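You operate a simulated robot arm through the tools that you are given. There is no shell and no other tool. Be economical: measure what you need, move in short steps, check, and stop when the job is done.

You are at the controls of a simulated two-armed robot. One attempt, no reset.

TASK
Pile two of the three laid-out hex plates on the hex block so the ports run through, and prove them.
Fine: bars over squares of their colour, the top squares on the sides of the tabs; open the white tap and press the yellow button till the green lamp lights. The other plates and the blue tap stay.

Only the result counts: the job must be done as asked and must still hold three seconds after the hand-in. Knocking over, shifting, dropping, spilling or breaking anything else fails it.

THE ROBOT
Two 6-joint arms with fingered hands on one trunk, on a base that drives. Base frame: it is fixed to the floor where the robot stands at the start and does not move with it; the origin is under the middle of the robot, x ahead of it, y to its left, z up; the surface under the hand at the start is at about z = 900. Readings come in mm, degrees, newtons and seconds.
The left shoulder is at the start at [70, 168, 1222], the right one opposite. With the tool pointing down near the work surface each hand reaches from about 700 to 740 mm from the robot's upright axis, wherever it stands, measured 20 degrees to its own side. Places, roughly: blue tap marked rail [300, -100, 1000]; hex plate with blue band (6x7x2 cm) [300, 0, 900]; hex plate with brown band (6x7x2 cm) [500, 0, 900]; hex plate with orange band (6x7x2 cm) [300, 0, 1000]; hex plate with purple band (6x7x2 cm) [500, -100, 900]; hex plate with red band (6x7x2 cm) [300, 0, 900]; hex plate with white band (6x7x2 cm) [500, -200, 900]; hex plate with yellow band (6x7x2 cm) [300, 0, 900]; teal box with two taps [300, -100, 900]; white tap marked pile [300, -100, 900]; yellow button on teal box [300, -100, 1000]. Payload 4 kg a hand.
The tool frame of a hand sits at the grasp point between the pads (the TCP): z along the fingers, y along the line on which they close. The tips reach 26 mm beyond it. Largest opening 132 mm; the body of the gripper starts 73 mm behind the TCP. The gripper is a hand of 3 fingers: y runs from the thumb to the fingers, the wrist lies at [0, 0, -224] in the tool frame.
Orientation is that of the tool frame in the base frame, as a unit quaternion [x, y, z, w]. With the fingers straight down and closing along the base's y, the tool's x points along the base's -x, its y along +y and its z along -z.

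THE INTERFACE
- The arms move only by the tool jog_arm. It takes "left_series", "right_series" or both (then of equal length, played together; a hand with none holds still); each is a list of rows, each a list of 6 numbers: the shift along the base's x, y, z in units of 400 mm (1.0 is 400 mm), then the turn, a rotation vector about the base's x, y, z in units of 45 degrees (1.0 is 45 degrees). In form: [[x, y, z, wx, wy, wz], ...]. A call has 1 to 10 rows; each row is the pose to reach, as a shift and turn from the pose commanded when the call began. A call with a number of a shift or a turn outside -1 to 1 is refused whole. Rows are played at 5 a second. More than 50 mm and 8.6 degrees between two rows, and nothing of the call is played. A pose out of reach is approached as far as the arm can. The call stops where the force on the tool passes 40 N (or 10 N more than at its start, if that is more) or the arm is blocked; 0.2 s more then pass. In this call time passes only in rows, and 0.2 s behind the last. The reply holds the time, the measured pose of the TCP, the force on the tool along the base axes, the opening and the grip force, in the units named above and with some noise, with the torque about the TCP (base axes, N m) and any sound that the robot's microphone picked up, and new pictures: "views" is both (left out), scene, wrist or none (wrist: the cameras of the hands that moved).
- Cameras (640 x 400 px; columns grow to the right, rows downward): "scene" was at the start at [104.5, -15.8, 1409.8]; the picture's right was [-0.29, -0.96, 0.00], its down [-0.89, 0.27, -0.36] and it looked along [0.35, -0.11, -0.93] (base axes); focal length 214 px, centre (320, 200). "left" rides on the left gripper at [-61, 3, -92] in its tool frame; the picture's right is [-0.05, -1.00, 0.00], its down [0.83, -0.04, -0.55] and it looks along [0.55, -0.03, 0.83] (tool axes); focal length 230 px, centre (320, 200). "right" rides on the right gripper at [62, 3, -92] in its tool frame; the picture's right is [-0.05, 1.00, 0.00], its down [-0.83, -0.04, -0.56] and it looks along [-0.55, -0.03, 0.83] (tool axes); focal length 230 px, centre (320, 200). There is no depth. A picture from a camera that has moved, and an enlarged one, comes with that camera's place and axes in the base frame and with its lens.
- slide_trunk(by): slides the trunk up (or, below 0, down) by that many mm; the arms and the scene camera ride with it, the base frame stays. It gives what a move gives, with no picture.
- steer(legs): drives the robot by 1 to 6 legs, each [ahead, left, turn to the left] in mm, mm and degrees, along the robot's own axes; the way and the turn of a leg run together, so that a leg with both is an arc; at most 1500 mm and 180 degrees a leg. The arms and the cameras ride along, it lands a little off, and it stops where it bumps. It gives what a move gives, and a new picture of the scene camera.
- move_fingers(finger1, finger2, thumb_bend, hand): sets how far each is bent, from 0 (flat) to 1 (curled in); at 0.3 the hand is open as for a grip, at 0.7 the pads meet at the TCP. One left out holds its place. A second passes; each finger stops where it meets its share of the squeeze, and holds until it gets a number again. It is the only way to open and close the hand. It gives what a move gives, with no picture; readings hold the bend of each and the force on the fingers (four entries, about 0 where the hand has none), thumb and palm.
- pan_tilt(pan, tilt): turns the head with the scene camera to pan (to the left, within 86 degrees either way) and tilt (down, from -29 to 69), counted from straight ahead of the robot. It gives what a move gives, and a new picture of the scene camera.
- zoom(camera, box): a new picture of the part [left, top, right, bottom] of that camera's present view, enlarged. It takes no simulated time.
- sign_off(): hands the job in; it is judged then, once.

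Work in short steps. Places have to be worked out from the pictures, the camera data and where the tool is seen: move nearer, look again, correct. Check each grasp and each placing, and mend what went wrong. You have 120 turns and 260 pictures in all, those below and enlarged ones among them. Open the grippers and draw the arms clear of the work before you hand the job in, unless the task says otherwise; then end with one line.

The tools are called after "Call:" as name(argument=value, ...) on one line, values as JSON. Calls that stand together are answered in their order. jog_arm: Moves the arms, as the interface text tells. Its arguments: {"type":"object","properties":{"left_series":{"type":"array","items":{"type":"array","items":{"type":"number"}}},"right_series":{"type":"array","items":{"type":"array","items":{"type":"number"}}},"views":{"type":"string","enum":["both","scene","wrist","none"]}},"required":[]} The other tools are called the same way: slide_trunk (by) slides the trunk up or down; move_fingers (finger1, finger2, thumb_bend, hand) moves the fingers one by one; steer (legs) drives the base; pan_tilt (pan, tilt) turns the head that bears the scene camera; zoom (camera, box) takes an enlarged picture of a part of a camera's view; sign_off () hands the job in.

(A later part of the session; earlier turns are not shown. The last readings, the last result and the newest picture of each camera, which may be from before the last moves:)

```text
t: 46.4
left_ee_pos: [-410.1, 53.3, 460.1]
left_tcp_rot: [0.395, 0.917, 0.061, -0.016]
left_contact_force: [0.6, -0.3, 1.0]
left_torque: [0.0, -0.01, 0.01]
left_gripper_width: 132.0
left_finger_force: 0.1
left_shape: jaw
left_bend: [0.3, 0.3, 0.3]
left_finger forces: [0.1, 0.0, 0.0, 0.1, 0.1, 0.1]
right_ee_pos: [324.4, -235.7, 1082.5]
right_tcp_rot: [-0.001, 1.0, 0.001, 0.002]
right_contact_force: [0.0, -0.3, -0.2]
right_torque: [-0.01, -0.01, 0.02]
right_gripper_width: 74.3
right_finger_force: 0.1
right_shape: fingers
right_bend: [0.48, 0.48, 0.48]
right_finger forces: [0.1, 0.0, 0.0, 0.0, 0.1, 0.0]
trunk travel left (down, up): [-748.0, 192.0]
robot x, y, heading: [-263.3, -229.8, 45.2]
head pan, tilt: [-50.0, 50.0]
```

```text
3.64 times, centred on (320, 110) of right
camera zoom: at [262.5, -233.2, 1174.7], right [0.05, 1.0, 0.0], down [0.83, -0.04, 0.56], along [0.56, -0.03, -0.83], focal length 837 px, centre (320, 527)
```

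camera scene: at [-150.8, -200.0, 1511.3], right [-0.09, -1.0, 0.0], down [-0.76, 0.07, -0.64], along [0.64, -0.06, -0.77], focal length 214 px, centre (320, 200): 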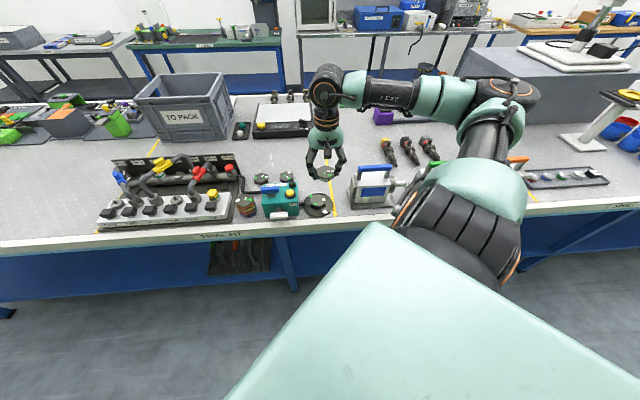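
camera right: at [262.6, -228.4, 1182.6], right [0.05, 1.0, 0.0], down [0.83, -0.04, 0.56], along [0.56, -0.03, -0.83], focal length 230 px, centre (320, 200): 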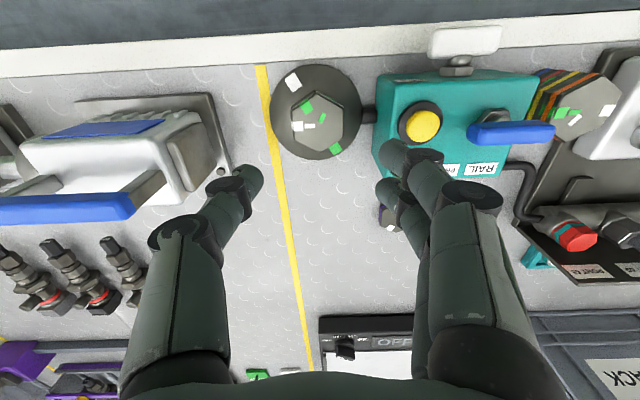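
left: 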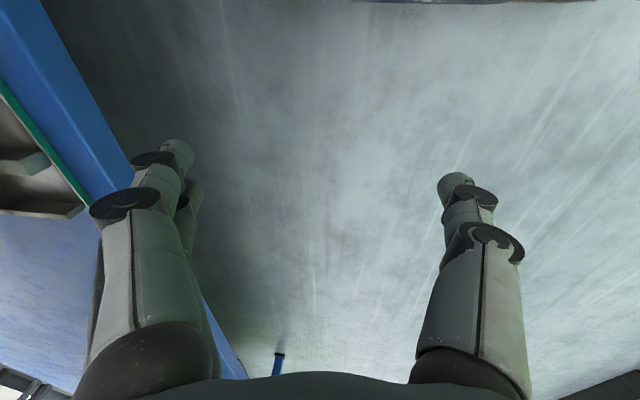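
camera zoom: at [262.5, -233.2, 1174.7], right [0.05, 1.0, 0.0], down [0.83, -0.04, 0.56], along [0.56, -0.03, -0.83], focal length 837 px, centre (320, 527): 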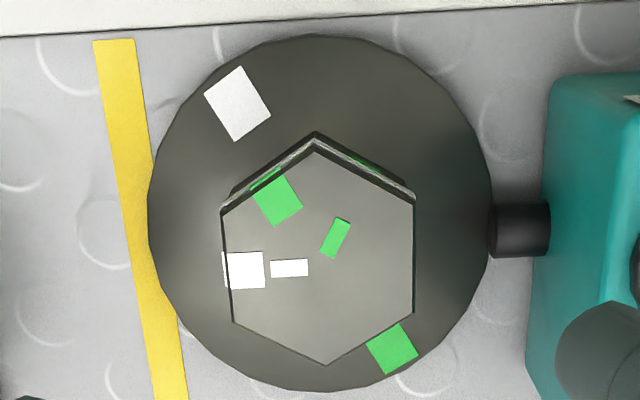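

White plate is seated exactly (green bar over green square, white bar over white). Now for brown: raise the trunk, drive over, turn the tool +60° for pickup.

Call:
slide_trunk(by=80)

Call:
steer(legs=[[237.6, 55, 0]])

Call:
jog_arm(right_series=[[0.01, 0.003, 0, 0, 0, 0.19], [0.02, 0.006, 0, 0, 0, 0.38], [0.03, 0.009, 0, 0, 0, 0.57], [0.04, 0.012, 0, 0, 0, 0.76], [0.05, 0.015, 0, 0, 0, 0.95], [0.055, 0.017, 0, 0, 0, 1.0]], views="wrist")

```text
t: 47.6
left_ee_pos: [-411.0, 53.6, 538.1]
left_tcp_rot: [0.395, 0.917, 0.062, -0.016]
left_contact_force: [0.6, 0.3, -0.1]
left_torque: [-0.01, 0.01, -0.02]
left_gripper_width: 131.8
left_finger_force: 0.1
left_shape: jaw
left_bend: [0.3, 0.3, 0.3]
left_finger forces: [0.0, 0.0, 0.0, 0.0, 0.1, 0.0]
right_ee_pos: [323.7, -236.5, 1161.4]
right_tcp_rot: [-0.001, 1.0, 0.001, 0.001]
right_contact_force: [0.3, -0.2, -1.0]
right_torque: [0.02, -0.01, 0.0]
right_gripper_width: 74.1
right_finger_force: 0.2
right_shape: fingers
right_bend: [0.48, 0.48, 0.48]
right_finger forces: [0.0, 0.0, 0.1, 0.0, 0.0, 0.1]
trunk travel left (down, up): [-828.0, 112.0]
robot x, y, heading: [-271.6, -228.8, 45.1]
head pan, tilt: [-50.0, 50.0]
```

```text
t: 49.4
left_ee_pos: [-283.5, 256.0, 538.3]
left_tcp_rot: [0.395, 0.916, 0.062, -0.016]
left_contact_force: [-0.4, -0.4, 0.0]
left_torque: [0.02, 0.0, -0.01]
left_gripper_width: 132.0
left_finger_force: 0.0
left_shape: jaw
left_bend: [0.3, 0.3, 0.3]
left_finger forces: [0.0, 0.0, 0.0, 0.0, 0.1, 0.1]
right_ee_pos: [452.1, -33.6, 1162.5]
right_tcp_rot: [0.0, 1.0, 0.002, 0.002]
right_contact_force: [0.2, 0.1, -0.4]
right_torque: [0.01, -0.02, 0.02]
right_gripper_width: 74.2
right_finger_force: 0.0
right_shape: fingers
right_bend: [0.48, 0.48, 0.48]
right_finger forces: [0.1, 0.0, 0.0, 0.1, 0.0, 0.1]
trunk travel left (down, up): [-828.0, 112.0]
robot x, y, heading: [-137.4, -24.9, 44.9]
head pan, tilt: [-50.0, 50.0]
camera scene: at [-27.2, 1.5, 1591.7], right [-0.09, -1.0, 0.0], down [-0.76, 0.07, -0.64], along [0.64, -0.06, -0.77], focal length 214 px, centre (320, 200)
```

scene: 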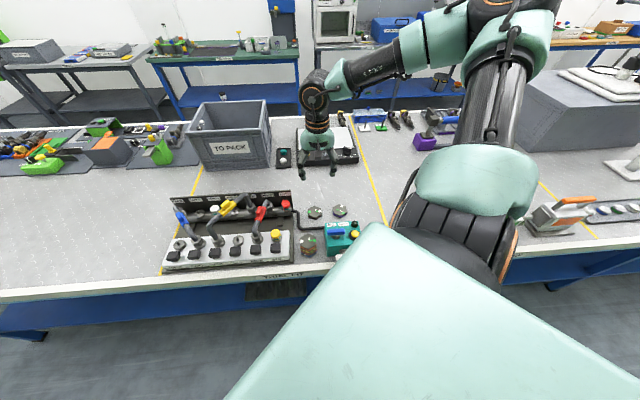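

```text
t: 50.8
left_ee_pos: [-283.9, 258.0, 538.5]
left_tcp_rot: [0.395, 0.916, 0.062, -0.016]
left_contact_force: [0.5, 0.1, -0.7]
left_torque: [-0.02, -0.01, 0.02]
left_gripper_width: 132.1
left_finger_force: 0.1
left_shape: jaw
left_bend: [0.3, 0.3, 0.3]
left_finger forces: [0.0, 0.1, 0.1, 0.1, 0.1, 0.0]
right_ee_pos: [475.3, -25.4, 1161.8]
right_tcp_rot: [-0.384, 0.923, 0.002, 0.001]
right_contact_force: [0.5, 0.7, -1.1]
right_torque: [0.01, 0.0, 0.01]
right_gripper_width: 74.3
right_finger_force: 0.1
right_shape: fingers
right_bend: [0.48, 0.48, 0.48]
right_finger forces: [0.0, 0.1, 0.0, 0.1, 0.0, 0.0]
trunk travel left (down, up): [-828.0, 112.0]
robot x, y, heading: [-137.0, -27.6, 45.3]
head pan, tilt: [-50.0, 50.0]
camera right: at [429.1, -67.7, 1253.6], right [-0.67, 0.74, 0.0], down [0.62, 0.56, 0.56], along [0.41, 0.38, -0.83], focal length 230 px, centre (320, 200)
```

right: 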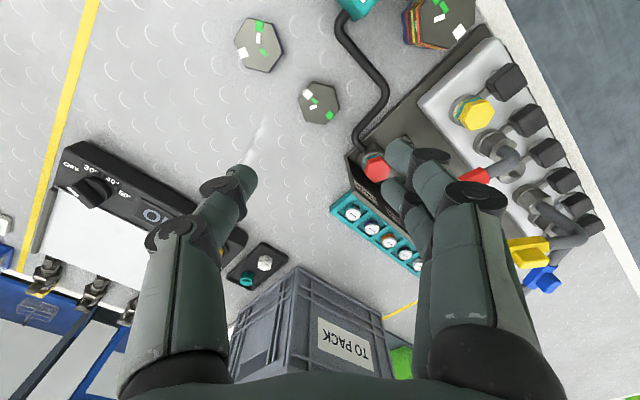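

Plate brown is at ≈[477, -23]. I turn the last 15° and then lower the trunk 150 mm.

Call:
jog_arm(right_series=[[0.002, 0.002, 0, 0, 0, 0.17], [0.004, 0.005, 0, 0, 0, 0.333]], views="none")

Call:
slide_trunk(by=-150)

Call:
zoom(camera="right", box=[0, 0, 640, 400])

```text
t: 51.4
left_ee_pos: [-283.1, 256.6, 538.4]
left_tcp_rot: [0.395, 0.917, 0.06, -0.014]
left_contact_force: [-0.1, 0.4, 0.5]
left_torque: [-0.03, -0.06, -0.03]
left_gripper_width: 131.8
left_finger_force: 0.2
left_shape: jaw
left_bend: [0.3, 0.3, 0.3]
left_finger forces: [0.0, 0.0, 0.0, 0.0, 0.1, 0.0]
right_ee_pos: [476.5, -23.1, 1162.1]
right_tcp_rot: [-0.501, 0.865, 0.002, 0.0]
right_contact_force: [1.2, -0.1, 0.1]
right_torque: [0.0, 0.01, 0.02]
right_gripper_width: 74.0
right_finger_force: 0.1
right_shape: fingers
right_bend: [0.48, 0.48, 0.48]
right_finger forces: [0.0, 0.1, 0.0, 0.0, 0.0, 0.0]
trunk travel left (down, up): [-828.0, 112.0]
robot x, y, heading: [-141.4, -26.8, 44.9]
head pan, tilt: [-50.0, 50.0]
```

```text
t: 53.1
left_ee_pos: [-283.7, 257.6, 388.5]
left_tcp_rot: [0.395, 0.916, 0.061, -0.015]
left_contact_force: [-0.6, 0.0, 0.3]
left_torque: [0.01, -0.04, 0.01]
left_gripper_width: 132.2
left_finger_force: 0.1
left_shape: jaw
left_bend: [0.3, 0.3, 0.3]
left_finger forces: [0.0, 0.0, 0.0, 0.0, 0.0, 0.0]
right_ee_pos: [475.7, -24.0, 1011.4]
right_tcp_rot: [-0.5, 0.866, 0.002, 0.001]
right_contact_force: [0.5, 0.2, 0.3]
right_torque: [-0.01, -0.02, -0.02]
right_gripper_width: 74.2
right_finger_force: 0.1
right_shape: fingers
right_bend: [0.48, 0.48, 0.48]
right_finger forces: [0.0, 0.0, 0.0, 0.1, 0.0, 0.0]
trunk travel left (down, up): [-678.0, 262.0]
robot x, y, heading: [-139.4, -26.6, 45.0]
head pan, tilt: [-50.0, 50.0]
```

```text
1.00 times, centred on (320, 200) of right (not enlarged: the box is as wide or as high as the picture)
camera zoom: at [442.5, -75.5, 1103.9], right [-0.84, 0.54, 0.0], down [0.45, 0.7, 0.56], along [0.3, 0.47, -0.83], focal length 230 px, centre (320, 200)
```

zoom: 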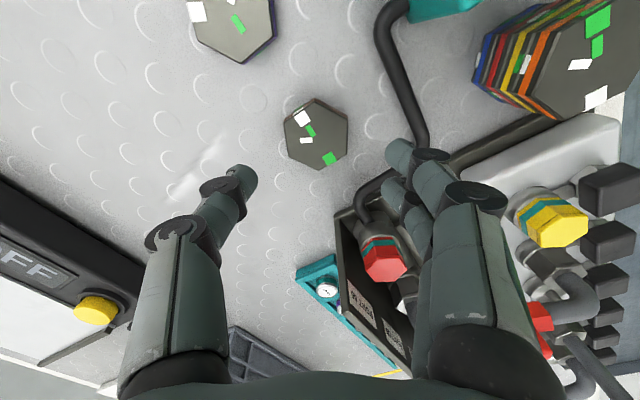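

Clearances to hose and panel look fine. Descend 79 mm onto the brown plate.

Call:
jog_arm(right_series=[[0.001, -0.004, -0.07, 0, 0, 0], [0.001, -0.004, -0.14, 0, 0, 0], [0.001, -0.004, -0.185, 0, 0, 0], [0.001, -0.004, -0.197, 0, 0, 0]], views="wrist")

Call:
zoom(camera="scene", box=[280, 150, 370, 230])

```text
t: 54.1
left_ee_pos: [-282.9, 257.6, 388.4]
left_tcp_rot: [0.395, 0.916, 0.061, -0.015]
left_contact_force: [0.0, 0.1, -1.2]
left_torque: [0.0, 0.01, 0.0]
left_gripper_width: 132.0
left_finger_force: 0.1
left_shape: jaw
left_bend: [0.3, 0.3, 0.3]
left_finger forces: [0.0, 0.0, 0.0, 0.0, 0.0, 0.1]
right_ee_pos: [475.3, -23.9, 933.5]
right_tcp_rot: [-0.5, 0.866, 0.003, 0.0]
right_contact_force: [-0.3, 0.2, 0.8]
right_torque: [0.01, -0.05, 0.01]
right_gripper_width: 74.4
right_finger_force: 0.3
right_shape: fingers
right_bend: [0.48, 0.48, 0.48]
right_finger forces: [0.0, 0.0, 0.0, 0.1, 0.6, 0.0]
trunk travel left (down, up): [-678.0, 262.0]
robot x, y, heading: [-140.8, -26.8, 44.9]
head pan, tilt: [-50.0, 50.0]
camera right: at [441.1, -76.3, 1025.1], right [-0.84, 0.54, 0.0], down [0.45, 0.7, 0.56], along [0.3, 0.47, -0.83], focal length 230 px, centre (320, 200)
```

right: 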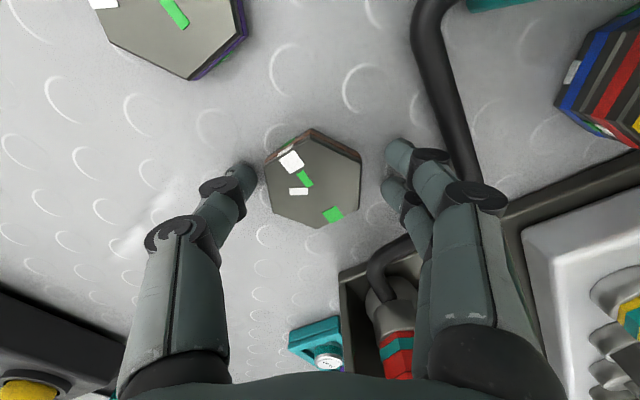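

```text
5.00 times, centred on (325, 190) of scene
camera zoom: at [-26.6, 3.3, 1441.7], right [-0.09, -1.0, 0.0], down [-0.76, 0.07, -0.64], along [0.64, -0.06, -0.77], focal length 1072 px, centre (295, 250)
```

zoom: 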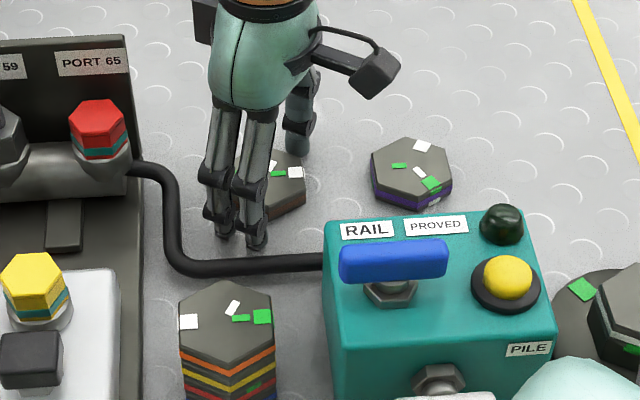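

Well straddled. Close the hand.

Call:
move_fingers(hand="right", finger1=0.62, finger2=0.62, thumb_bend=0.62)

Call:
jog_arm(right_series=[[0, 0, 0.02, 0, 0, 0], [0, 0, 0.08, 0, 0, 0], [0, 0, 0.18, 0, 0, 0], [0, 0, 0.28, 0, 0, 0], [0, 0, 0.35, 0, 0, 0]], views="wrist")

```text
t: 55.1
left_ee_pos: [-283.1, 257.9, 388.1]
left_tcp_rot: [0.395, 0.916, 0.061, -0.016]
left_contact_force: [-0.4, 0.3, -0.8]
left_torque: [0.0, -0.04, 0.01]
left_gripper_width: 131.7
left_finger_force: 0.1
left_shape: jaw
left_bend: [0.3, 0.3, 0.3]
left_finger forces: [0.1, 0.0, 0.0, 0.1, 0.0, 0.0]
right_ee_pos: [475.7, -24.5, 932.8]
right_tcp_rot: [-0.5, 0.866, 0.002, 0.0]
right_contact_force: [0.4, -0.3, -0.2]
right_torque: [-0.02, -0.01, 0.0]
right_gripper_width: 50.4
right_finger_force: 8.8
right_shape: fingers
right_bend: [0.56, 0.56, 0.58]
right_finger forces: [4.3, 4.3, 0.1, 0.1, 9.5, 0.0]
trunk travel left (down, up): [-678.0, 262.0]
robot x, y, heading: [-137.0, -24.1, 45.0]
head pan, tilt: [-50.0, 50.0]
```

```text
t: 56.3
left_ee_pos: [-283.4, 256.8, 388.8]
left_tcp_rot: [0.395, 0.917, 0.062, -0.015]
left_contact_force: [0.0, -0.1, 0.0]
left_torque: [0.02, 0.0, -0.04]
left_gripper_width: 131.6
left_finger_force: 0.0
left_shape: jaw
left_bend: [0.3, 0.3, 0.3]
left_finger forces: [0.1, 0.0, 0.0, 0.0, 0.1, 0.0]
right_ee_pos: [474.0, -25.8, 1072.1]
right_tcp_rot: [-0.5, 0.866, 0.002, 0.001]
right_contact_force: [0.2, 0.3, -2.2]
right_torque: [0.03, -0.03, 0.01]
right_gripper_width: 50.4
right_finger_force: 8.1
right_shape: fingers
right_bend: [0.56, 0.56, 0.58]
right_finger forces: [4.4, 4.4, 0.1, 0.0, 8.9, 0.0]
trunk travel left (down, up): [-678.0, 262.0]
robot x, y, heading: [-138.2, -25.7, 45.2]
head pan, tilt: [-50.0, 50.0]
camera right: at [441.1, -77.1, 1164.9], right [-0.84, 0.54, 0.0], down [0.45, 0.7, 0.56], along [0.3, 0.47, -0.83], focal length 230 px, centre (320, 200)
```

right: 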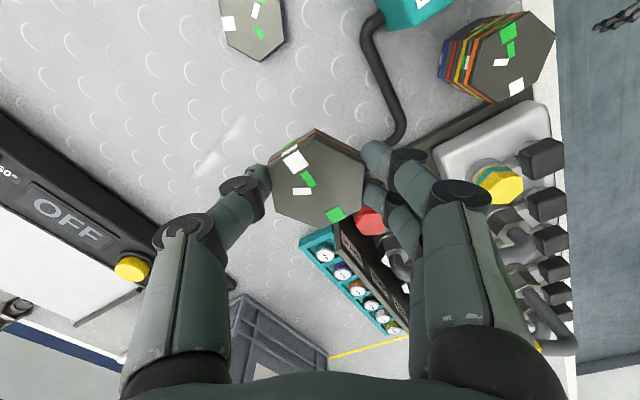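

Brown plate held. Raise the trunk 100 mm, turn the tool back -60°, and drive back to the block.

Call:
slide_trunk(by=100)

Call:
jog_arm(right_series=[[0, 0, 0, 0, 0, -0.167], [0, 0, 0, 0, 0, -0.333], [0, 0, 0, 0, 0, -0.5], [0, 0, 0, 0, 0, -0.667]], views="none")

Call:
jog_arm(right_series=[[0, 0, 0, 0, 0, -0.167], [0, 0, 0, 0, 0, -0.333], [0, 0, 0, 0, 0, -0.5], [0, 0, 0, 0, 0, -0.6667]], views="none")

Call:
steer(legs=[[-234.7, -53.7, 0]])

Call:
zoom(camera="right", box=[0, 0, 640, 400])

```text
t: 57.7
left_ee_pos: [-283.7, 258.3, 489.5]
left_tcp_rot: [0.395, 0.917, 0.06, -0.016]
left_contact_force: [-0.6, 0.4, -0.6]
left_torque: [0.0, 0.01, 0.02]
left_gripper_width: 131.8
left_finger_force: 0.1
left_shape: jaw
left_bend: [0.3, 0.3, 0.3]
left_finger forces: [0.1, 0.0, 0.0, 0.0, 0.0, 0.0]
right_ee_pos: [475.1, -25.2, 1170.7]
right_tcp_rot: [-0.5, 0.866, 0.002, 0.001]
right_contact_force: [0.9, -0.2, -2.5]
right_torque: [0.0, 0.0, -0.01]
right_gripper_width: 50.2
right_finger_force: 8.4
right_shape: fingers
right_bend: [0.56, 0.56, 0.58]
right_finger forces: [4.4, 4.4, 0.1, 0.0, 8.9, 0.0]
trunk travel left (down, up): [-778.0, 162.0]
robot x, y, heading: [-139.7, -26.0, 45.1]
head pan, tilt: [-50.0, 50.0]
```

```text
t: 58.7
left_ee_pos: [-284.2, 257.3, 489.2]
left_tcp_rot: [0.395, 0.916, 0.061, -0.016]
left_contact_force: [0.1, -0.5, 0.6]
left_torque: [-0.01, -0.03, 0.0]
left_gripper_width: 131.9
left_finger_force: 0.0
left_shape: jaw
left_bend: [0.3, 0.3, 0.3]
left_finger forces: [0.0, 0.0, 0.0, 0.0, 0.1, 0.0]
right_ee_pos: [475.3, -24.3, 1172.2]
right_tcp_rot: [-0.258, 0.966, 0.002, 0.0]
right_contact_force: [0.5, 0.2, -2.0]
right_torque: [0.03, -0.02, -0.03]
right_gripper_width: 50.2
right_finger_force: 8.7
right_shape: fingers
right_bend: [0.56, 0.56, 0.58]
right_finger forces: [4.4, 4.4, 0.0, 0.1, 8.9, 0.0]
trunk travel left (down, up): [-778.0, 162.0]
robot x, y, heading: [-138.1, -25.3, 44.9]
head pan, tilt: [-50.0, 50.0]
```

```text
t: 59.7
left_ee_pos: [-282.5, 257.1, 487.7]
left_tcp_rot: [0.395, 0.916, 0.062, -0.017]
left_contact_force: [0.5, -0.2, 1.1]
left_torque: [0.03, -0.03, 0.02]
left_gripper_width: 131.8
left_finger_force: 0.1
left_shape: jaw
left_bend: [0.3, 0.3, 0.3]
left_finger forces: [0.1, 0.0, 0.0, 0.1, 0.0, 0.0]
right_ee_pos: [475.5, -24.7, 1173.0]
right_tcp_rot: [0.002, 1.0, 0.001, 0.001]
right_contact_force: [0.3, 0.7, -2.3]
right_torque: [-0.03, 0.02, -0.01]
right_gripper_width: 50.2
right_finger_force: 8.3
right_shape: fingers
right_bend: [0.56, 0.56, 0.58]
right_finger forces: [4.3, 4.5, 0.0, 0.0, 8.9, 0.1]
trunk travel left (down, up): [-778.0, 162.0]
robot x, y, heading: [-137.6, -29.0, 44.8]
head pan, tilt: [-50.0, 50.0]
```

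```text
t: 61.5
left_ee_pos: [-414.8, 49.7, 488.5]
left_tcp_rot: [0.393, 0.917, 0.06, -0.016]
left_contact_force: [-0.7, 0.0, -0.5]
left_torque: [0.0, 0.0, -0.02]
left_gripper_width: 131.7
left_finger_force: 0.0
left_shape: jaw
left_bend: [0.3, 0.3, 0.3]
left_finger forces: [0.0, 0.1, 0.1, 0.0, 0.1, 0.0]
right_ee_pos: [344.4, -229.2, 1171.6]
right_tcp_rot: [-0.001, 1.0, 0.0, 0.001]
right_contact_force: [0.9, 0.2, -1.9]
right_torque: [-0.01, -0.01, 0.03]
right_gripper_width: 50.5
right_finger_force: 9.0
right_shape: fingers
right_bend: [0.56, 0.56, 0.58]
right_finger forces: [4.5, 4.3, 0.0, 0.1, 9.0, 0.1]
trunk travel left (down, up): [-778.0, 162.0]
robot x, y, heading: [-273.0, -232.6, 45.3]
head pan, tilt: [-50.0, 50.0]
camera scene: at [-156.4, -202.0, 1541.4], right [-0.08, -1.0, 0.0], down [-0.76, 0.06, -0.64], along [0.64, -0.05, -0.77], focal length 214 px, centre (320, 200)
```

scene: 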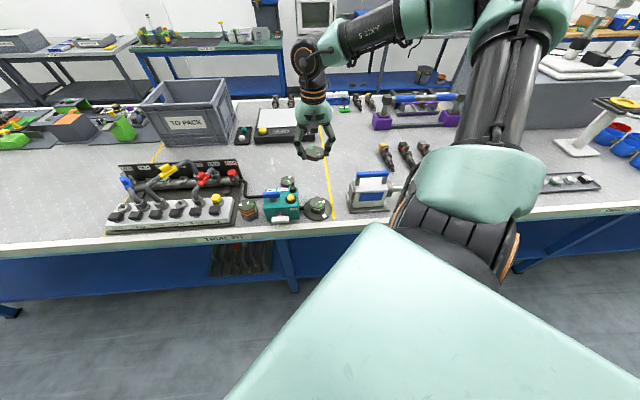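

```text
1.00 times, centred on (320, 200) of right (not enlarged: the box is as wide or as high as the picture)
camera zoom: at [282.6, -226.4, 1264.2], right [0.05, 1.0, 0.0], down [0.83, -0.04, 0.56], along [0.56, -0.03, -0.83], focal length 230 px, centre (320, 200)
```

zoom: 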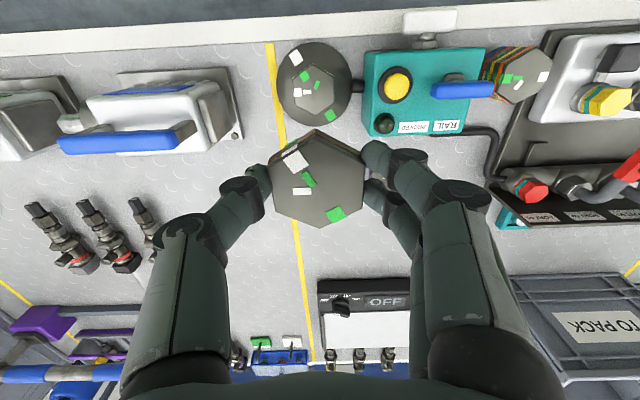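

Orientation is right: brown's white square faces the white tab, green the green tab. Lower the trunk 100 mm and move over the pile at TCP z≈1003.

Call:
slide_trunk(by=-100)

Call:
jog_arm(right_series=[[-0.022, -0.008, 0, 0, 0, 0], [-0.043, -0.015, -0.05, 0, 0, 0], [-0.043, -0.015, -0.12, 0, 0, 0], [-0.043, -0.015, -0.172, 0, 0, 0]], views="none")

Call:
zoom(camera="right", box=[250, 60, 400, 240])

Call:
zoom(camera="scene", box=[295, 180, 345, 220])

```text
t: 62.8
left_ee_pos: [-415.7, 50.5, 389.3]
left_tcp_rot: [0.394, 0.917, 0.062, -0.016]
left_contact_force: [0.6, 0.7, 0.4]
left_torque: [0.0, -0.02, -0.03]
left_gripper_width: 132.0
left_finger_force: 0.1
left_shape: jaw
left_bend: [0.3, 0.3, 0.3]
left_finger forces: [0.0, 0.1, 0.0, 0.1, 0.0, 0.0]
right_ee_pos: [342.9, -230.2, 1071.8]
right_tcp_rot: [-0.001, 1.0, 0.002, 0.001]
right_contact_force: [0.7, 0.2, -2.5]
right_torque: [0.04, 0.01, 0.02]
right_gripper_width: 50.2
right_finger_force: 9.2
right_shape: fingers
right_bend: [0.56, 0.56, 0.58]
right_finger forces: [4.4, 4.4, 0.0, 0.0, 8.9, 0.1]
trunk travel left (down, up): [-678.0, 262.0]
robot x, y, heading: [-274.4, -232.2, 45.0]
head pan, tilt: [-50.0, 50.0]
```

```text
t: 63.8
left_ee_pos: [-415.4, 49.7, 389.6]
left_tcp_rot: [0.394, 0.917, 0.06, -0.017]
left_contact_force: [1.0, 0.1, 0.1]
left_torque: [0.04, -0.01, 0.01]
left_gripper_width: 131.8
left_finger_force: 0.2
left_shape: jaw
left_bend: [0.3, 0.3, 0.3]
left_finger forces: [0.0, 0.0, 0.0, 0.1, 0.0, 0.0]
right_ee_pos: [325.2, -237.0, 1002.8]
right_tcp_rot: [-0.002, 1.0, 0.002, 0.002]
right_contact_force: [0.6, -0.3, -1.9]
right_torque: [-0.03, 0.01, 0.0]
right_gripper_width: 50.6
right_finger_force: 8.4
right_shape: fingers
right_bend: [0.56, 0.56, 0.58]
right_finger forces: [4.3, 4.5, 0.0, 0.1, 8.9, 0.0]
trunk travel left (down, up): [-678.0, 262.0]
robot x, y, heading: [-268.0, -236.3, 45.3]
head pan, tilt: [-50.0, 50.0]
```

```text
2.22 times, centred on (325, 150) of right
camera zoom: at [264.1, -234.0, 1095.8], right [0.05, 1.0, 0.0], down [0.83, -0.04, 0.56], along [0.56, -0.02, -0.83], focal length 511 px, centre (309, 311)
```

zoom: 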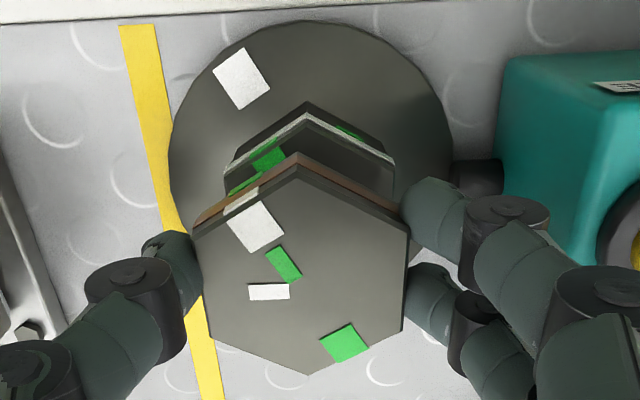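

```text
10.00 times, centred on (320, 200) of scene
camera zoom: at [-157.1, -203.6, 1441.5], right [-0.08, -1.0, 0.0], down [-0.76, 0.06, -0.64], along [0.64, -0.05, -0.77], focal length 2145 px, centre (320, 200)
```

zoom: 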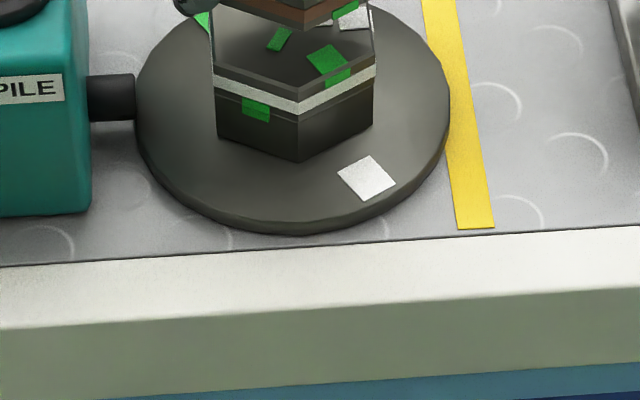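

Brown is about 2 mm too far in -y. Shift +2 mm y and descend 10 mm, then recheck.

Call:
jog_arm(right_series=[[0.001, 0.005, -0.012, 0, 0, 0], [0.001, 0.005, -0.025, 0, 0, 0]], views="none")

Call:
zoom(camera="right", box=[250, 70, 400, 164])

Call:
zoom(camera="scene", box=[300, 168, 332, 194])

```text
t: 64.4
left_ee_pos: [-415.3, 50.1, 389.0]
left_tcp_rot: [0.392, 0.918, 0.061, -0.015]
left_contact_force: [-1.0, -0.4, 0.6]
left_torque: [0.03, 0.02, 0.0]
left_gripper_width: 132.0
left_finger_force: 0.1
left_shape: jaw
left_bend: [0.3, 0.3, 0.3]
left_finger forces: [0.0, 0.0, 0.0, 0.0, 0.1, 0.1]
right_ee_pos: [326.4, -234.6, 993.7]
right_tcp_rot: [-0.002, 1.0, 0.002, 0.001]
right_contact_force: [0.6, 0.5, -2.8]
right_torque: [0.02, -0.04, 0.02]
right_gripper_width: 50.3
right_finger_force: 8.8
right_shape: fingers
right_bend: [0.56, 0.56, 0.58]
right_finger forces: [4.4, 4.4, 0.0, 0.0, 8.7, 0.0]
trunk travel left (down, up): [-678.0, 262.0]
robot x, y, heading: [-266.8, -229.8, 45.2]
head pan, tilt: [-50.0, 50.0]
```

```text
4.26 times, centred on (325, 117) of right
camera zoom: at [264.7, -231.8, 1085.9], right [0.05, 1.0, 0.0], down [0.83, -0.04, 0.56], along [0.56, -0.02, -0.83], focal length 979 px, centre (299, 553)
```

zoom: 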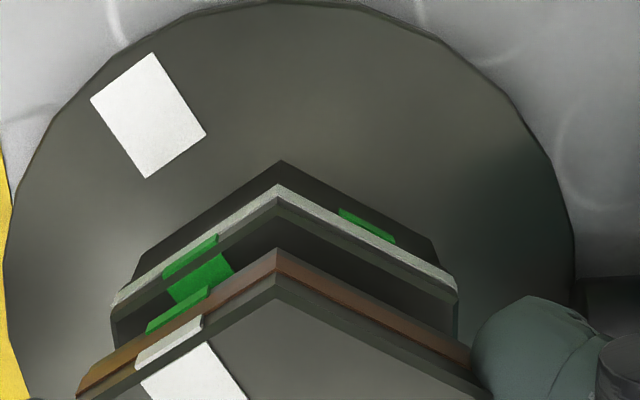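

```text
15.38 times, centred on (316, 181) of scene
camera zoom: at [-157.2, -203.8, 1441.5], right [-0.08, -1.0, 0.0], down [-0.76, 0.06, -0.64], along [0.64, -0.05, -0.77], focal length 3300 px, centre (382, 492)
```

zoom: 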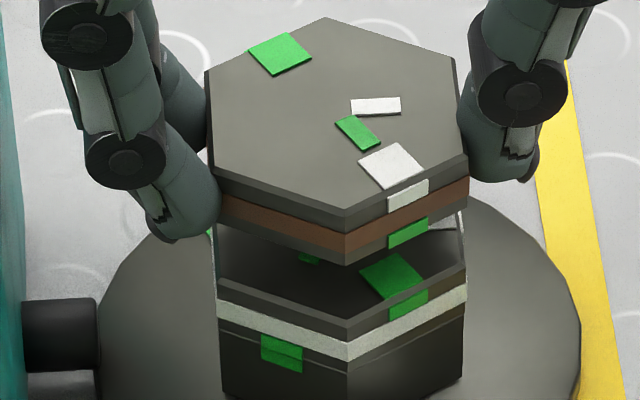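

Aligned within ~0.5 mm. Descend 9 mm, then touch down.

Call:
jog_arm(right_series=[[0, 0, -0.01, 0, 0, 0], [0, 0, -0.018, 0, 0, 0], [0, 0, -0.023, 0, 0, 0]], views="none")

Call:
zoom(camera="right", box=[250, 70, 400, 164])

Call:
zoom(camera="scene", box=[300, 168, 332, 194])

```text
t: 65.2
left_ee_pos: [-415.0, 50.2, 389.3]
left_tcp_rot: [0.394, 0.917, 0.061, -0.016]
left_contact_force: [0.2, 0.3, 0.5]
left_torque: [0.0, 0.01, 0.0]
left_gripper_width: 132.2
left_finger_force: 0.1
left_shape: jaw
left_bend: [0.3, 0.3, 0.3]
left_finger forces: [0.0, 0.0, 0.0, 0.0, 0.1, 0.1]
right_ee_pos: [326.4, -234.3, 984.9]
right_tcp_rot: [-0.002, 1.0, 0.001, 0.002]
right_contact_force: [0.1, 0.6, -2.3]
right_torque: [0.0, 0.0, 0.01]
right_gripper_width: 50.3
right_finger_force: 9.3
right_shape: fingers
right_bend: [0.56, 0.56, 0.58]
right_finger forces: [4.4, 4.4, 0.0, 0.0, 8.8, 0.0]
trunk travel left (down, up): [-678.0, 262.0]
robot x, y, heading: [-268.1, -230.2, 45.2]
head pan, tilt: [-50.0, 50.0]
```

```text
4.26 times, centred on (325, 117) of right
camera zoom: at [264.8, -231.0, 1077.1], right [0.05, 1.0, 0.0], down [0.83, -0.04, 0.56], along [0.56, -0.02, -0.83], focal length 979 px, centre (299, 553)
```

zoom: 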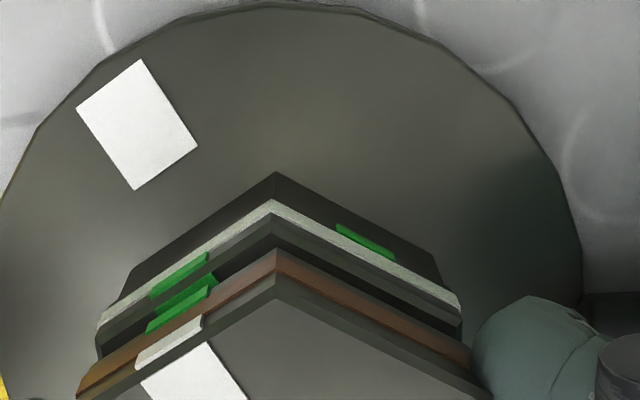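

```text
15.38 times, centred on (316, 181) of scene
camera zoom: at [-157.4, -203.3, 1441.5], right [-0.08, -1.0, 0.0], down [-0.76, 0.06, -0.64], along [0.64, -0.05, -0.77], focal length 3300 px, centre (382, 492)
```

zoom: 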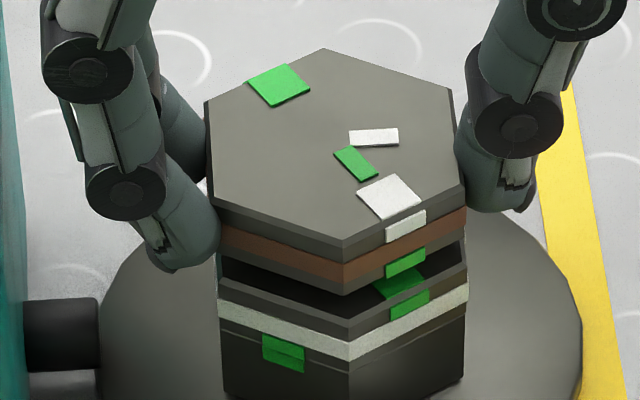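

About 5 mm gap remains. Descend 4.4 mm slowly, with a 0.4 mm y trim.

Call:
jog_arm(right_series=[[0, -0.001, -0.005, 0, 0, 0], [0, -0.001, -0.009, 0, 0, 0], [0, -0.001, -0.011, 0, 0, 0]], views="none")

Call:
zoom(camera="scene", box=[300, 168, 332, 194])

```text
t: 66.0
left_ee_pos: [-415.5, 50.1, 387.9]
left_tcp_rot: [0.394, 0.917, 0.061, -0.016]
left_contact_force: [-0.6, -0.3, 0.5]
left_torque: [0.0, 0.0, -0.01]
left_gripper_width: 132.1
left_finger_force: 0.2
left_shape: jaw
left_bend: [0.3, 0.3, 0.3]
left_finger forces: [0.1, 0.0, 0.1, 0.0, 0.1, 0.0]
right_ee_pos: [327.2, -232.6, 979.5]
right_tcp_rot: [-0.002, 1.0, 0.0, 0.002]
right_contact_force: [-0.5, -0.1, -2.3]
right_torque: [-0.02, 0.02, 0.01]
right_gripper_width: 50.2
right_finger_force: 8.9
right_shape: fingers
right_bend: [0.56, 0.56, 0.58]
right_finger forces: [4.4, 4.4, 0.0, 0.0, 8.9, 0.1]
trunk travel left (down, up): [-678.0, 262.0]
robot x, y, heading: [-272.0, -236.4, 45.4]
head pan, tilt: [-50.0, 50.0]
```

```text
15.38 times, centred on (316, 181) of scene
camera zoom: at [-157.4, -203.4, 1441.5], right [-0.08, -1.0, 0.0], down [-0.76, 0.06, -0.64], along [0.64, -0.05, -0.77], focal length 3300 px, centre (382, 492)
```

zoom: 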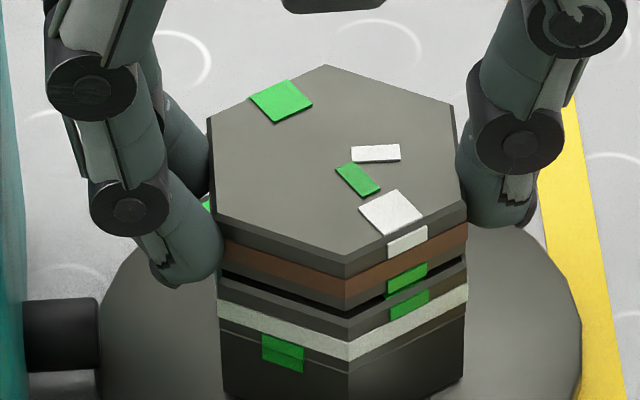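

Only ~1–2 mm left. Touch down.

Call:
jog_arm(right_series=[[0, 0, -0.003, 0, 0, 0], [0, 0, -0.006, 0, 0, 0]], views="none")

Call:
zoom(camera="scene", box=[300, 168, 332, 194])

```text
t: 66.6
left_ee_pos: [-415.4, 50.5, 387.8]
left_tcp_rot: [0.393, 0.917, 0.062, -0.015]
left_contact_force: [-0.1, 0.7, 0.8]
left_torque: [-0.03, -0.05, -0.01]
left_gripper_width: 131.9
left_finger_force: 0.0
left_shape: jaw
left_bend: [0.3, 0.3, 0.3]
left_finger forces: [0.0, 0.1, 0.0, 0.0, 0.0, 0.0]
right_ee_pos: [326.1, -233.4, 978.4]
right_tcp_rot: [-0.002, 1.0, 0.001, 0.003]
right_contact_force: [0.8, -0.1, 4.8]
right_torque: [-0.02, -0.04, 0.01]
right_gripper_width: 50.1
right_finger_force: 9.3
right_shape: fingers
right_bend: [0.56, 0.56, 0.58]
right_finger forces: [4.8, 5.1, 0.0, 0.1, 9.3, 0.0]
trunk travel left (down, up): [-678.0, 262.0]
robot x, y, heading: [-273.4, -233.0, 45.0]
head pan, tilt: [-50.0, 50.0]
```

```text
15.38 times, centred on (316, 181) of scene
camera zoom: at [-158.5, -203.4, 1441.8], right [-0.08, -1.0, 0.0], down [-0.76, 0.06, -0.64], along [0.64, -0.05, -0.77], focal length 3300 px, centre (382, 492)
```

zoom: 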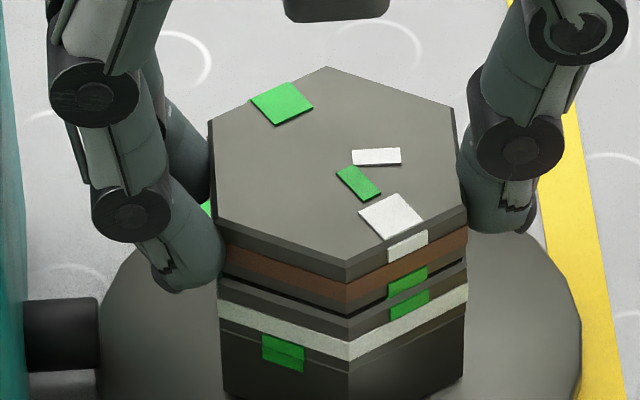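

Contact made (7 N change). Relax the grip slightly and symmetrically.

Call:
move_fingers(hand="right", finger1=0.54, finger2=0.54, thumb_bend=0.555)

Call:
zoom(camera="scene", box=[300, 168, 332, 194])

```text
t: 67.6
left_ee_pos: [-415.8, 49.3, 389.4]
left_tcp_rot: [0.393, 0.917, 0.063, -0.016]
left_contact_force: [-0.7, -0.2, 0.1]
left_torque: [-0.02, 0.01, 0.01]
left_gripper_width: 131.9
left_finger_force: 0.1
left_shape: jaw
left_bend: [0.3, 0.3, 0.3]
left_finger forces: [0.0, 0.0, 0.0, 0.0, 0.0, 0.1]
right_ee_pos: [327.3, -235.4, 977.0]
right_tcp_rot: [-0.003, 1.0, 0.002, 0.001]
right_contact_force: [-0.1, 0.5, 0.8]
right_torque: [-0.03, 0.01, 0.0]
right_gripper_width: 54.1
right_finger_force: 0.4
right_shape: fingers
right_bend: [0.54, 0.54, 0.55]
right_finger forces: [0.2, 0.1, 0.0, 0.0, 0.8, 0.0]
trunk travel left (down, up): [-678.0, 262.0]
robot x, y, heading: [-273.0, -232.1, 45.2]
head pan, tilt: [-50.0, 50.0]
```

```text
15.38 times, centred on (316, 181) of scene
camera zoom: at [-157.9, -203.6, 1441.6], right [-0.08, -1.0, 0.0], down [-0.76, 0.06, -0.64], along [0.64, -0.05, -0.77], focal length 3300 px, centre (382, 492)
```

zoom: 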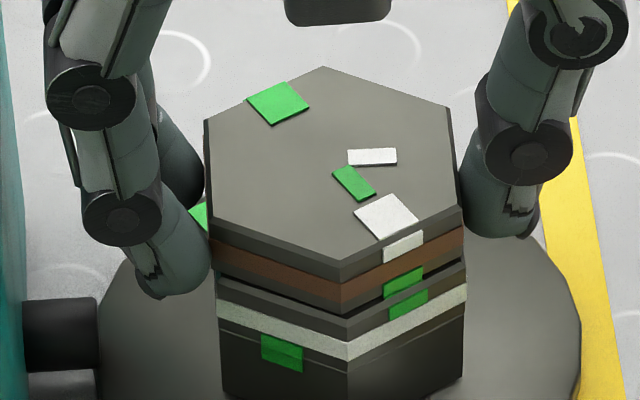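

Slight 1 mm drift in +y. Open the thumb, then nudge back with the fingers.

Call:
move_fingers(hand="right", thumb_bend=0.48)

Call:
jog_arm(right_series=[[0, -0.0015, 0, 0, 0, 0], [0, -0.003, 0, 0, 0, 0]], views="none")

Call:
zoom(camera="scene", box=[300, 168, 332, 194])

```text
t: 68.6
left_ee_pos: [-415.5, 50.5, 387.9]
left_tcp_rot: [0.393, 0.917, 0.062, -0.016]
left_contact_force: [-0.5, 0.2, 0.3]
left_torque: [0.0, -0.02, -0.02]
left_gripper_width: 131.7
left_finger_force: 0.1
left_shape: jaw
left_bend: [0.3, 0.3, 0.3]
left_finger forces: [0.1, 0.0, 0.1, 0.0, 0.0, 0.0]
right_ee_pos: [326.7, -234.3, 977.4]
right_tcp_rot: [-0.002, 1.0, 0.002, 0.002]
right_contact_force: [0.2, 0.3, -0.3]
right_torque: [-0.03, 0.0, -0.01]
right_gripper_width: 63.8
right_finger_force: 0.1
right_shape: fingers
right_bend: [0.54, 0.54, 0.48]
right_finger forces: [0.1, 0.0, 0.1, 0.0, 0.0, 0.0]
trunk travel left (down, up): [-678.0, 262.0]
robot x, y, heading: [-273.1, -230.6, 45.2]
head pan, tilt: [-50.0, 50.0]
```

```text
t: 69.2
left_ee_pos: [-415.5, 51.2, 388.6]
left_tcp_rot: [0.394, 0.917, 0.061, -0.015]
left_contact_force: [-0.1, -0.1, 0.1]
left_torque: [0.02, 0.01, 0.01]
left_gripper_width: 132.1
left_finger_force: 0.0
left_shape: jaw
left_bend: [0.3, 0.3, 0.3]
left_finger forces: [0.1, 0.1, 0.1, 0.1, 0.1, 0.1]
right_ee_pos: [327.5, -236.0, 976.7]
right_tcp_rot: [-0.002, 1.0, 0.002, 0.002]
right_contact_force: [0.1, 0.2, 0.3]
right_torque: [-0.01, 0.02, 0.04]
right_gripper_width: 64.3
right_finger_force: 0.2
right_shape: fingers
right_bend: [0.54, 0.54, 0.48]
right_finger forces: [0.4, 0.3, 0.0, 0.1, 0.1, 0.0]
trunk travel left (down, up): [-678.0, 262.0]
robot x, y, heading: [-270.6, -230.8, 45.2]
head pan, tilt: [-50.0, 50.0]
```

```text
15.38 times, centred on (316, 181) of scene
camera zoom: at [-157.8, -203.2, 1441.6], right [-0.08, -1.0, 0.0], down [-0.76, 0.06, -0.64], along [0.64, -0.05, -0.77], focal length 3300 px, centre (382, 492)
```

zoom: 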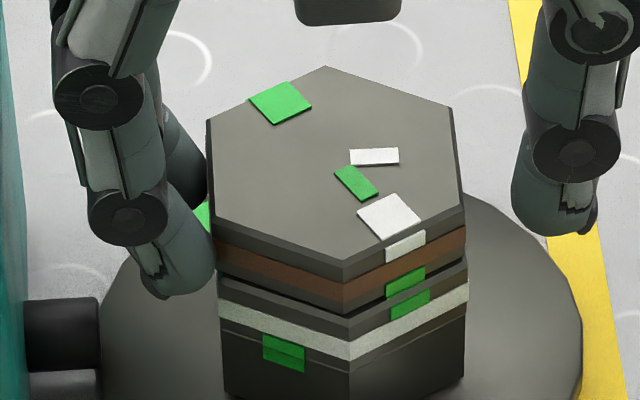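

Slightly more: nudge another 0.8 mm -y, then check from the wrist camera.

Call:
jog_arm(right_series=[[0, -0.0022, 0, 0, 0, 0]], views="none")

Call:
zoom(camera="scene", box=[306, 174, 328, 192])

Call:
zoom(camera="right", box=[250, 70, 400, 164])

```text
t: 69.6
left_ee_pos: [-414.6, 50.6, 387.2]
left_tcp_rot: [0.393, 0.917, 0.061, -0.016]
left_contact_force: [-0.1, 0.9, -0.2]
left_torque: [0.0, 0.03, -0.01]
left_gripper_width: 132.0
left_finger_force: 0.0
left_shape: jaw
left_bend: [0.3, 0.3, 0.3]
left_finger forces: [0.0, 0.1, 0.0, 0.1, 0.1, 0.0]
right_ee_pos: [326.5, -236.6, 977.3]
right_tcp_rot: [-0.001, 1.0, 0.0, 0.002]
right_contact_force: [-0.7, -0.1, 0.1]
right_torque: [0.01, -0.02, 0.02]
right_gripper_width: 64.9
right_finger_force: 0.4
right_shape: fingers
right_bend: [0.54, 0.54, 0.48]
right_finger forces: [0.4, 0.6, 0.0, 0.0, 0.0, 0.0]
trunk travel left (down, up): [-678.0, 262.0]
robot x, y, heading: [-268.6, -232.7, 45.2]
head pan, tilt: [-50.0, 50.0]
```

```text
16.00 times, centred on (317, 183) of scene
camera zoom: at [-157.8, -203.4, 1441.6], right [-0.08, -1.0, 0.0], down [-0.76, 0.06, -0.64], along [0.64, -0.05, -0.77], focal length 3432 px, centre (368, 472)
```

zoom: 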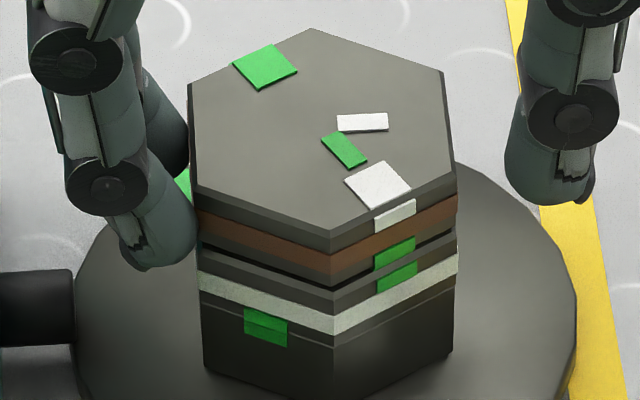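

```text
4.26 times, centred on (325, 117) of right
camera zoom: at [264.9, -234.1, 1069.5], right [0.05, 1.0, 0.0], down [0.83, -0.04, 0.56], along [0.56, -0.02, -0.83], focal length 979 px, centre (299, 553)
```

zoom: 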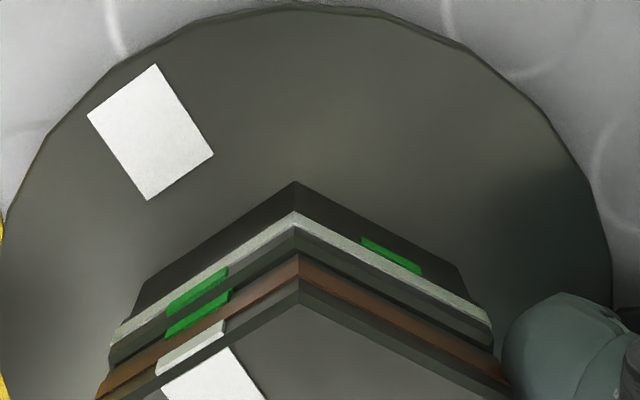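

Stack is aligned within ~1 mm. Open the fingers and lift away.

Call:
move_fingers(hand="right", finger1=0.48, finger2=0.48)

Call:
jog_arm(right_series=[[0, 0, 0.03, 0, 0, 0], [0, 0, 0.1, 0, 0, 0], [0, 0, 0.2, 0, 0, 0], [0, 0, 0.3, 0, 0, 0]], views="wrist")

Call:
zoom(camera="scene", box=[306, 174, 328, 192])

Call:
zoom(camera="right", box=[260, 55, 380, 165])

```text
t: 70.6
left_ee_pos: [-415.5, 50.8, 388.1]
left_tcp_rot: [0.393, 0.917, 0.062, -0.016]
left_contact_force: [0.8, -0.2, 0.0]
left_torque: [0.0, -0.02, -0.02]
left_gripper_width: 132.0
left_finger_force: 0.1
left_shape: jaw
left_bend: [0.3, 0.3, 0.3]
left_finger forces: [0.0, 0.0, 0.0, 0.0, 0.0, 0.0]
right_ee_pos: [327.6, -236.9, 977.0]
right_tcp_rot: [-0.002, 1.0, 0.002, 0.002]
right_contact_force: [0.2, -0.1, -0.2]
right_torque: [-0.01, 0.03, 0.0]
right_gripper_width: 74.1
right_finger_force: 0.1
right_shape: fingers
right_bend: [0.48, 0.48, 0.48]
right_finger forces: [0.0, 0.0, 0.1, 0.1, 0.0, 0.1]
trunk travel left (down, up): [-678.0, 262.0]
robot x, y, heading: [-273.0, -234.5, 45.3]
head pan, tilt: [-50.0, 50.0]
```

```text
t: 71.6
left_ee_pos: [-416.2, 50.4, 388.4]
left_tcp_rot: [0.393, 0.917, 0.061, -0.015]
left_contact_force: [0.5, 0.2, 0.2]
left_torque: [0.0, 0.03, 0.02]
left_gripper_width: 132.2
left_finger_force: 0.1
left_shape: jaw
left_bend: [0.3, 0.3, 0.3]
left_finger forces: [0.1, 0.1, 0.0, 0.0, 0.0, 0.0]
right_ee_pos: [324.2, -238.8, 1098.6]
right_tcp_rot: [-0.002, 1.0, 0.002, 0.001]
right_contact_force: [-0.2, -0.8, -0.1]
right_torque: [-0.01, 0.0, -0.02]
right_gripper_width: 74.0
right_finger_force: 0.1
right_shape: fingers
right_bend: [0.48, 0.48, 0.48]
right_finger forces: [0.1, 0.0, 0.0, 0.0, 0.0, 0.0]
trunk travel left (down, up): [-678.0, 262.0]
robot x, y, heading: [-272.9, -235.0, 45.2]
head pan, tilt: [-50.0, 50.0]
camera right: at [262.6, -235.7, 1191.2], right [0.05, 1.0, 0.0], down [0.83, -0.04, 0.56], along [0.56, -0.02, -0.83], focal length 230 px, centre (320, 200)
```

right: 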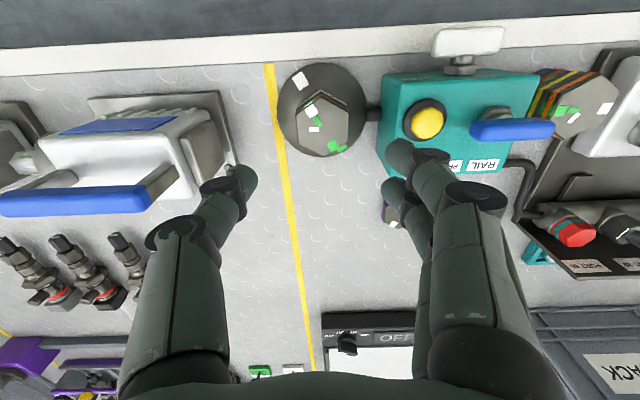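

```text
16.00 times, centred on (317, 183) of scene
camera zoom: at [-159.1, -203.4, 1441.6], right [-0.08, -1.0, 0.0], down [-0.76, 0.06, -0.64], along [0.64, -0.05, -0.77], focal length 3432 px, centre (368, 472)
```

zoom: 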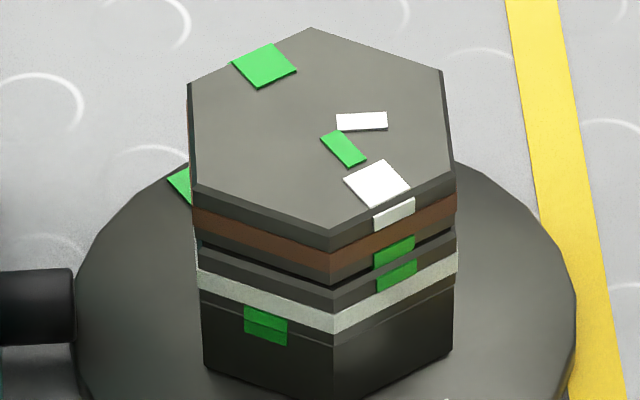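

```text
3.64 times, centred on (320, 110) of right
camera zoom: at [262.6, -235.7, 1191.2], right [0.05, 1.0, 0.0], down [0.83, -0.04, 0.56], along [0.56, -0.02, -0.83], focal length 837 px, centre (320, 527)
```

zoom: 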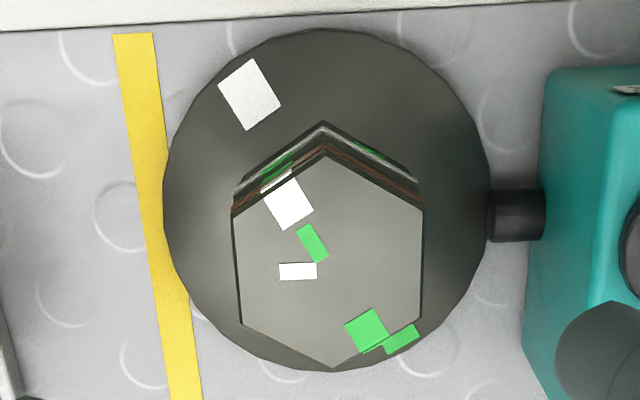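

The pile is complete: white square on the white tab's side, green on the green tab's. Now I study the box: zoom on tap, button and labels.

Call:
zoom(camera="scene", box=[250, 165, 310, 215])

Call:
zoom(camera="right", box=[370, 15, 570, 185])

```text
8.00 times, centred on (280, 190) of scene
camera zoom: at [-159.1, -203.4, 1441.6], right [-0.08, -1.0, 0.0], down [-0.76, 0.06, -0.64], along [0.64, -0.05, -0.77], focal length 1716 px, centre (640, 280)
```

zoom: 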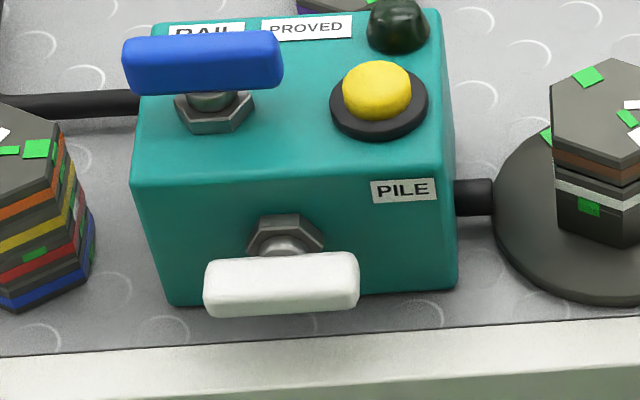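

```text
2.35 times, centred on (470, 100) of right
camera zoom: at [262.6, -235.7, 1191.2], right [0.05, 1.0, 0.0], down [0.83, -0.04, 0.56], along [0.56, -0.02, -0.83], focal length 541 px, centre (-33, 435)
```

zoom: 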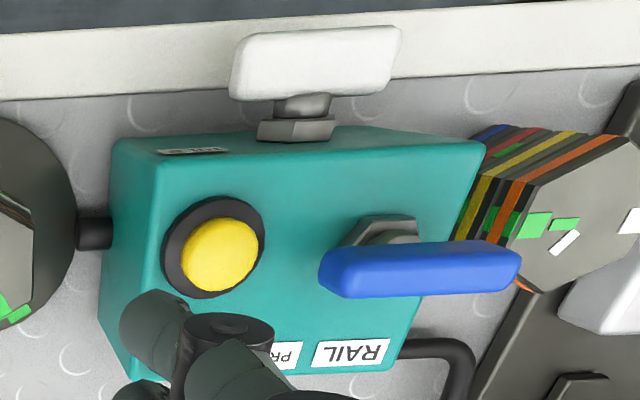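

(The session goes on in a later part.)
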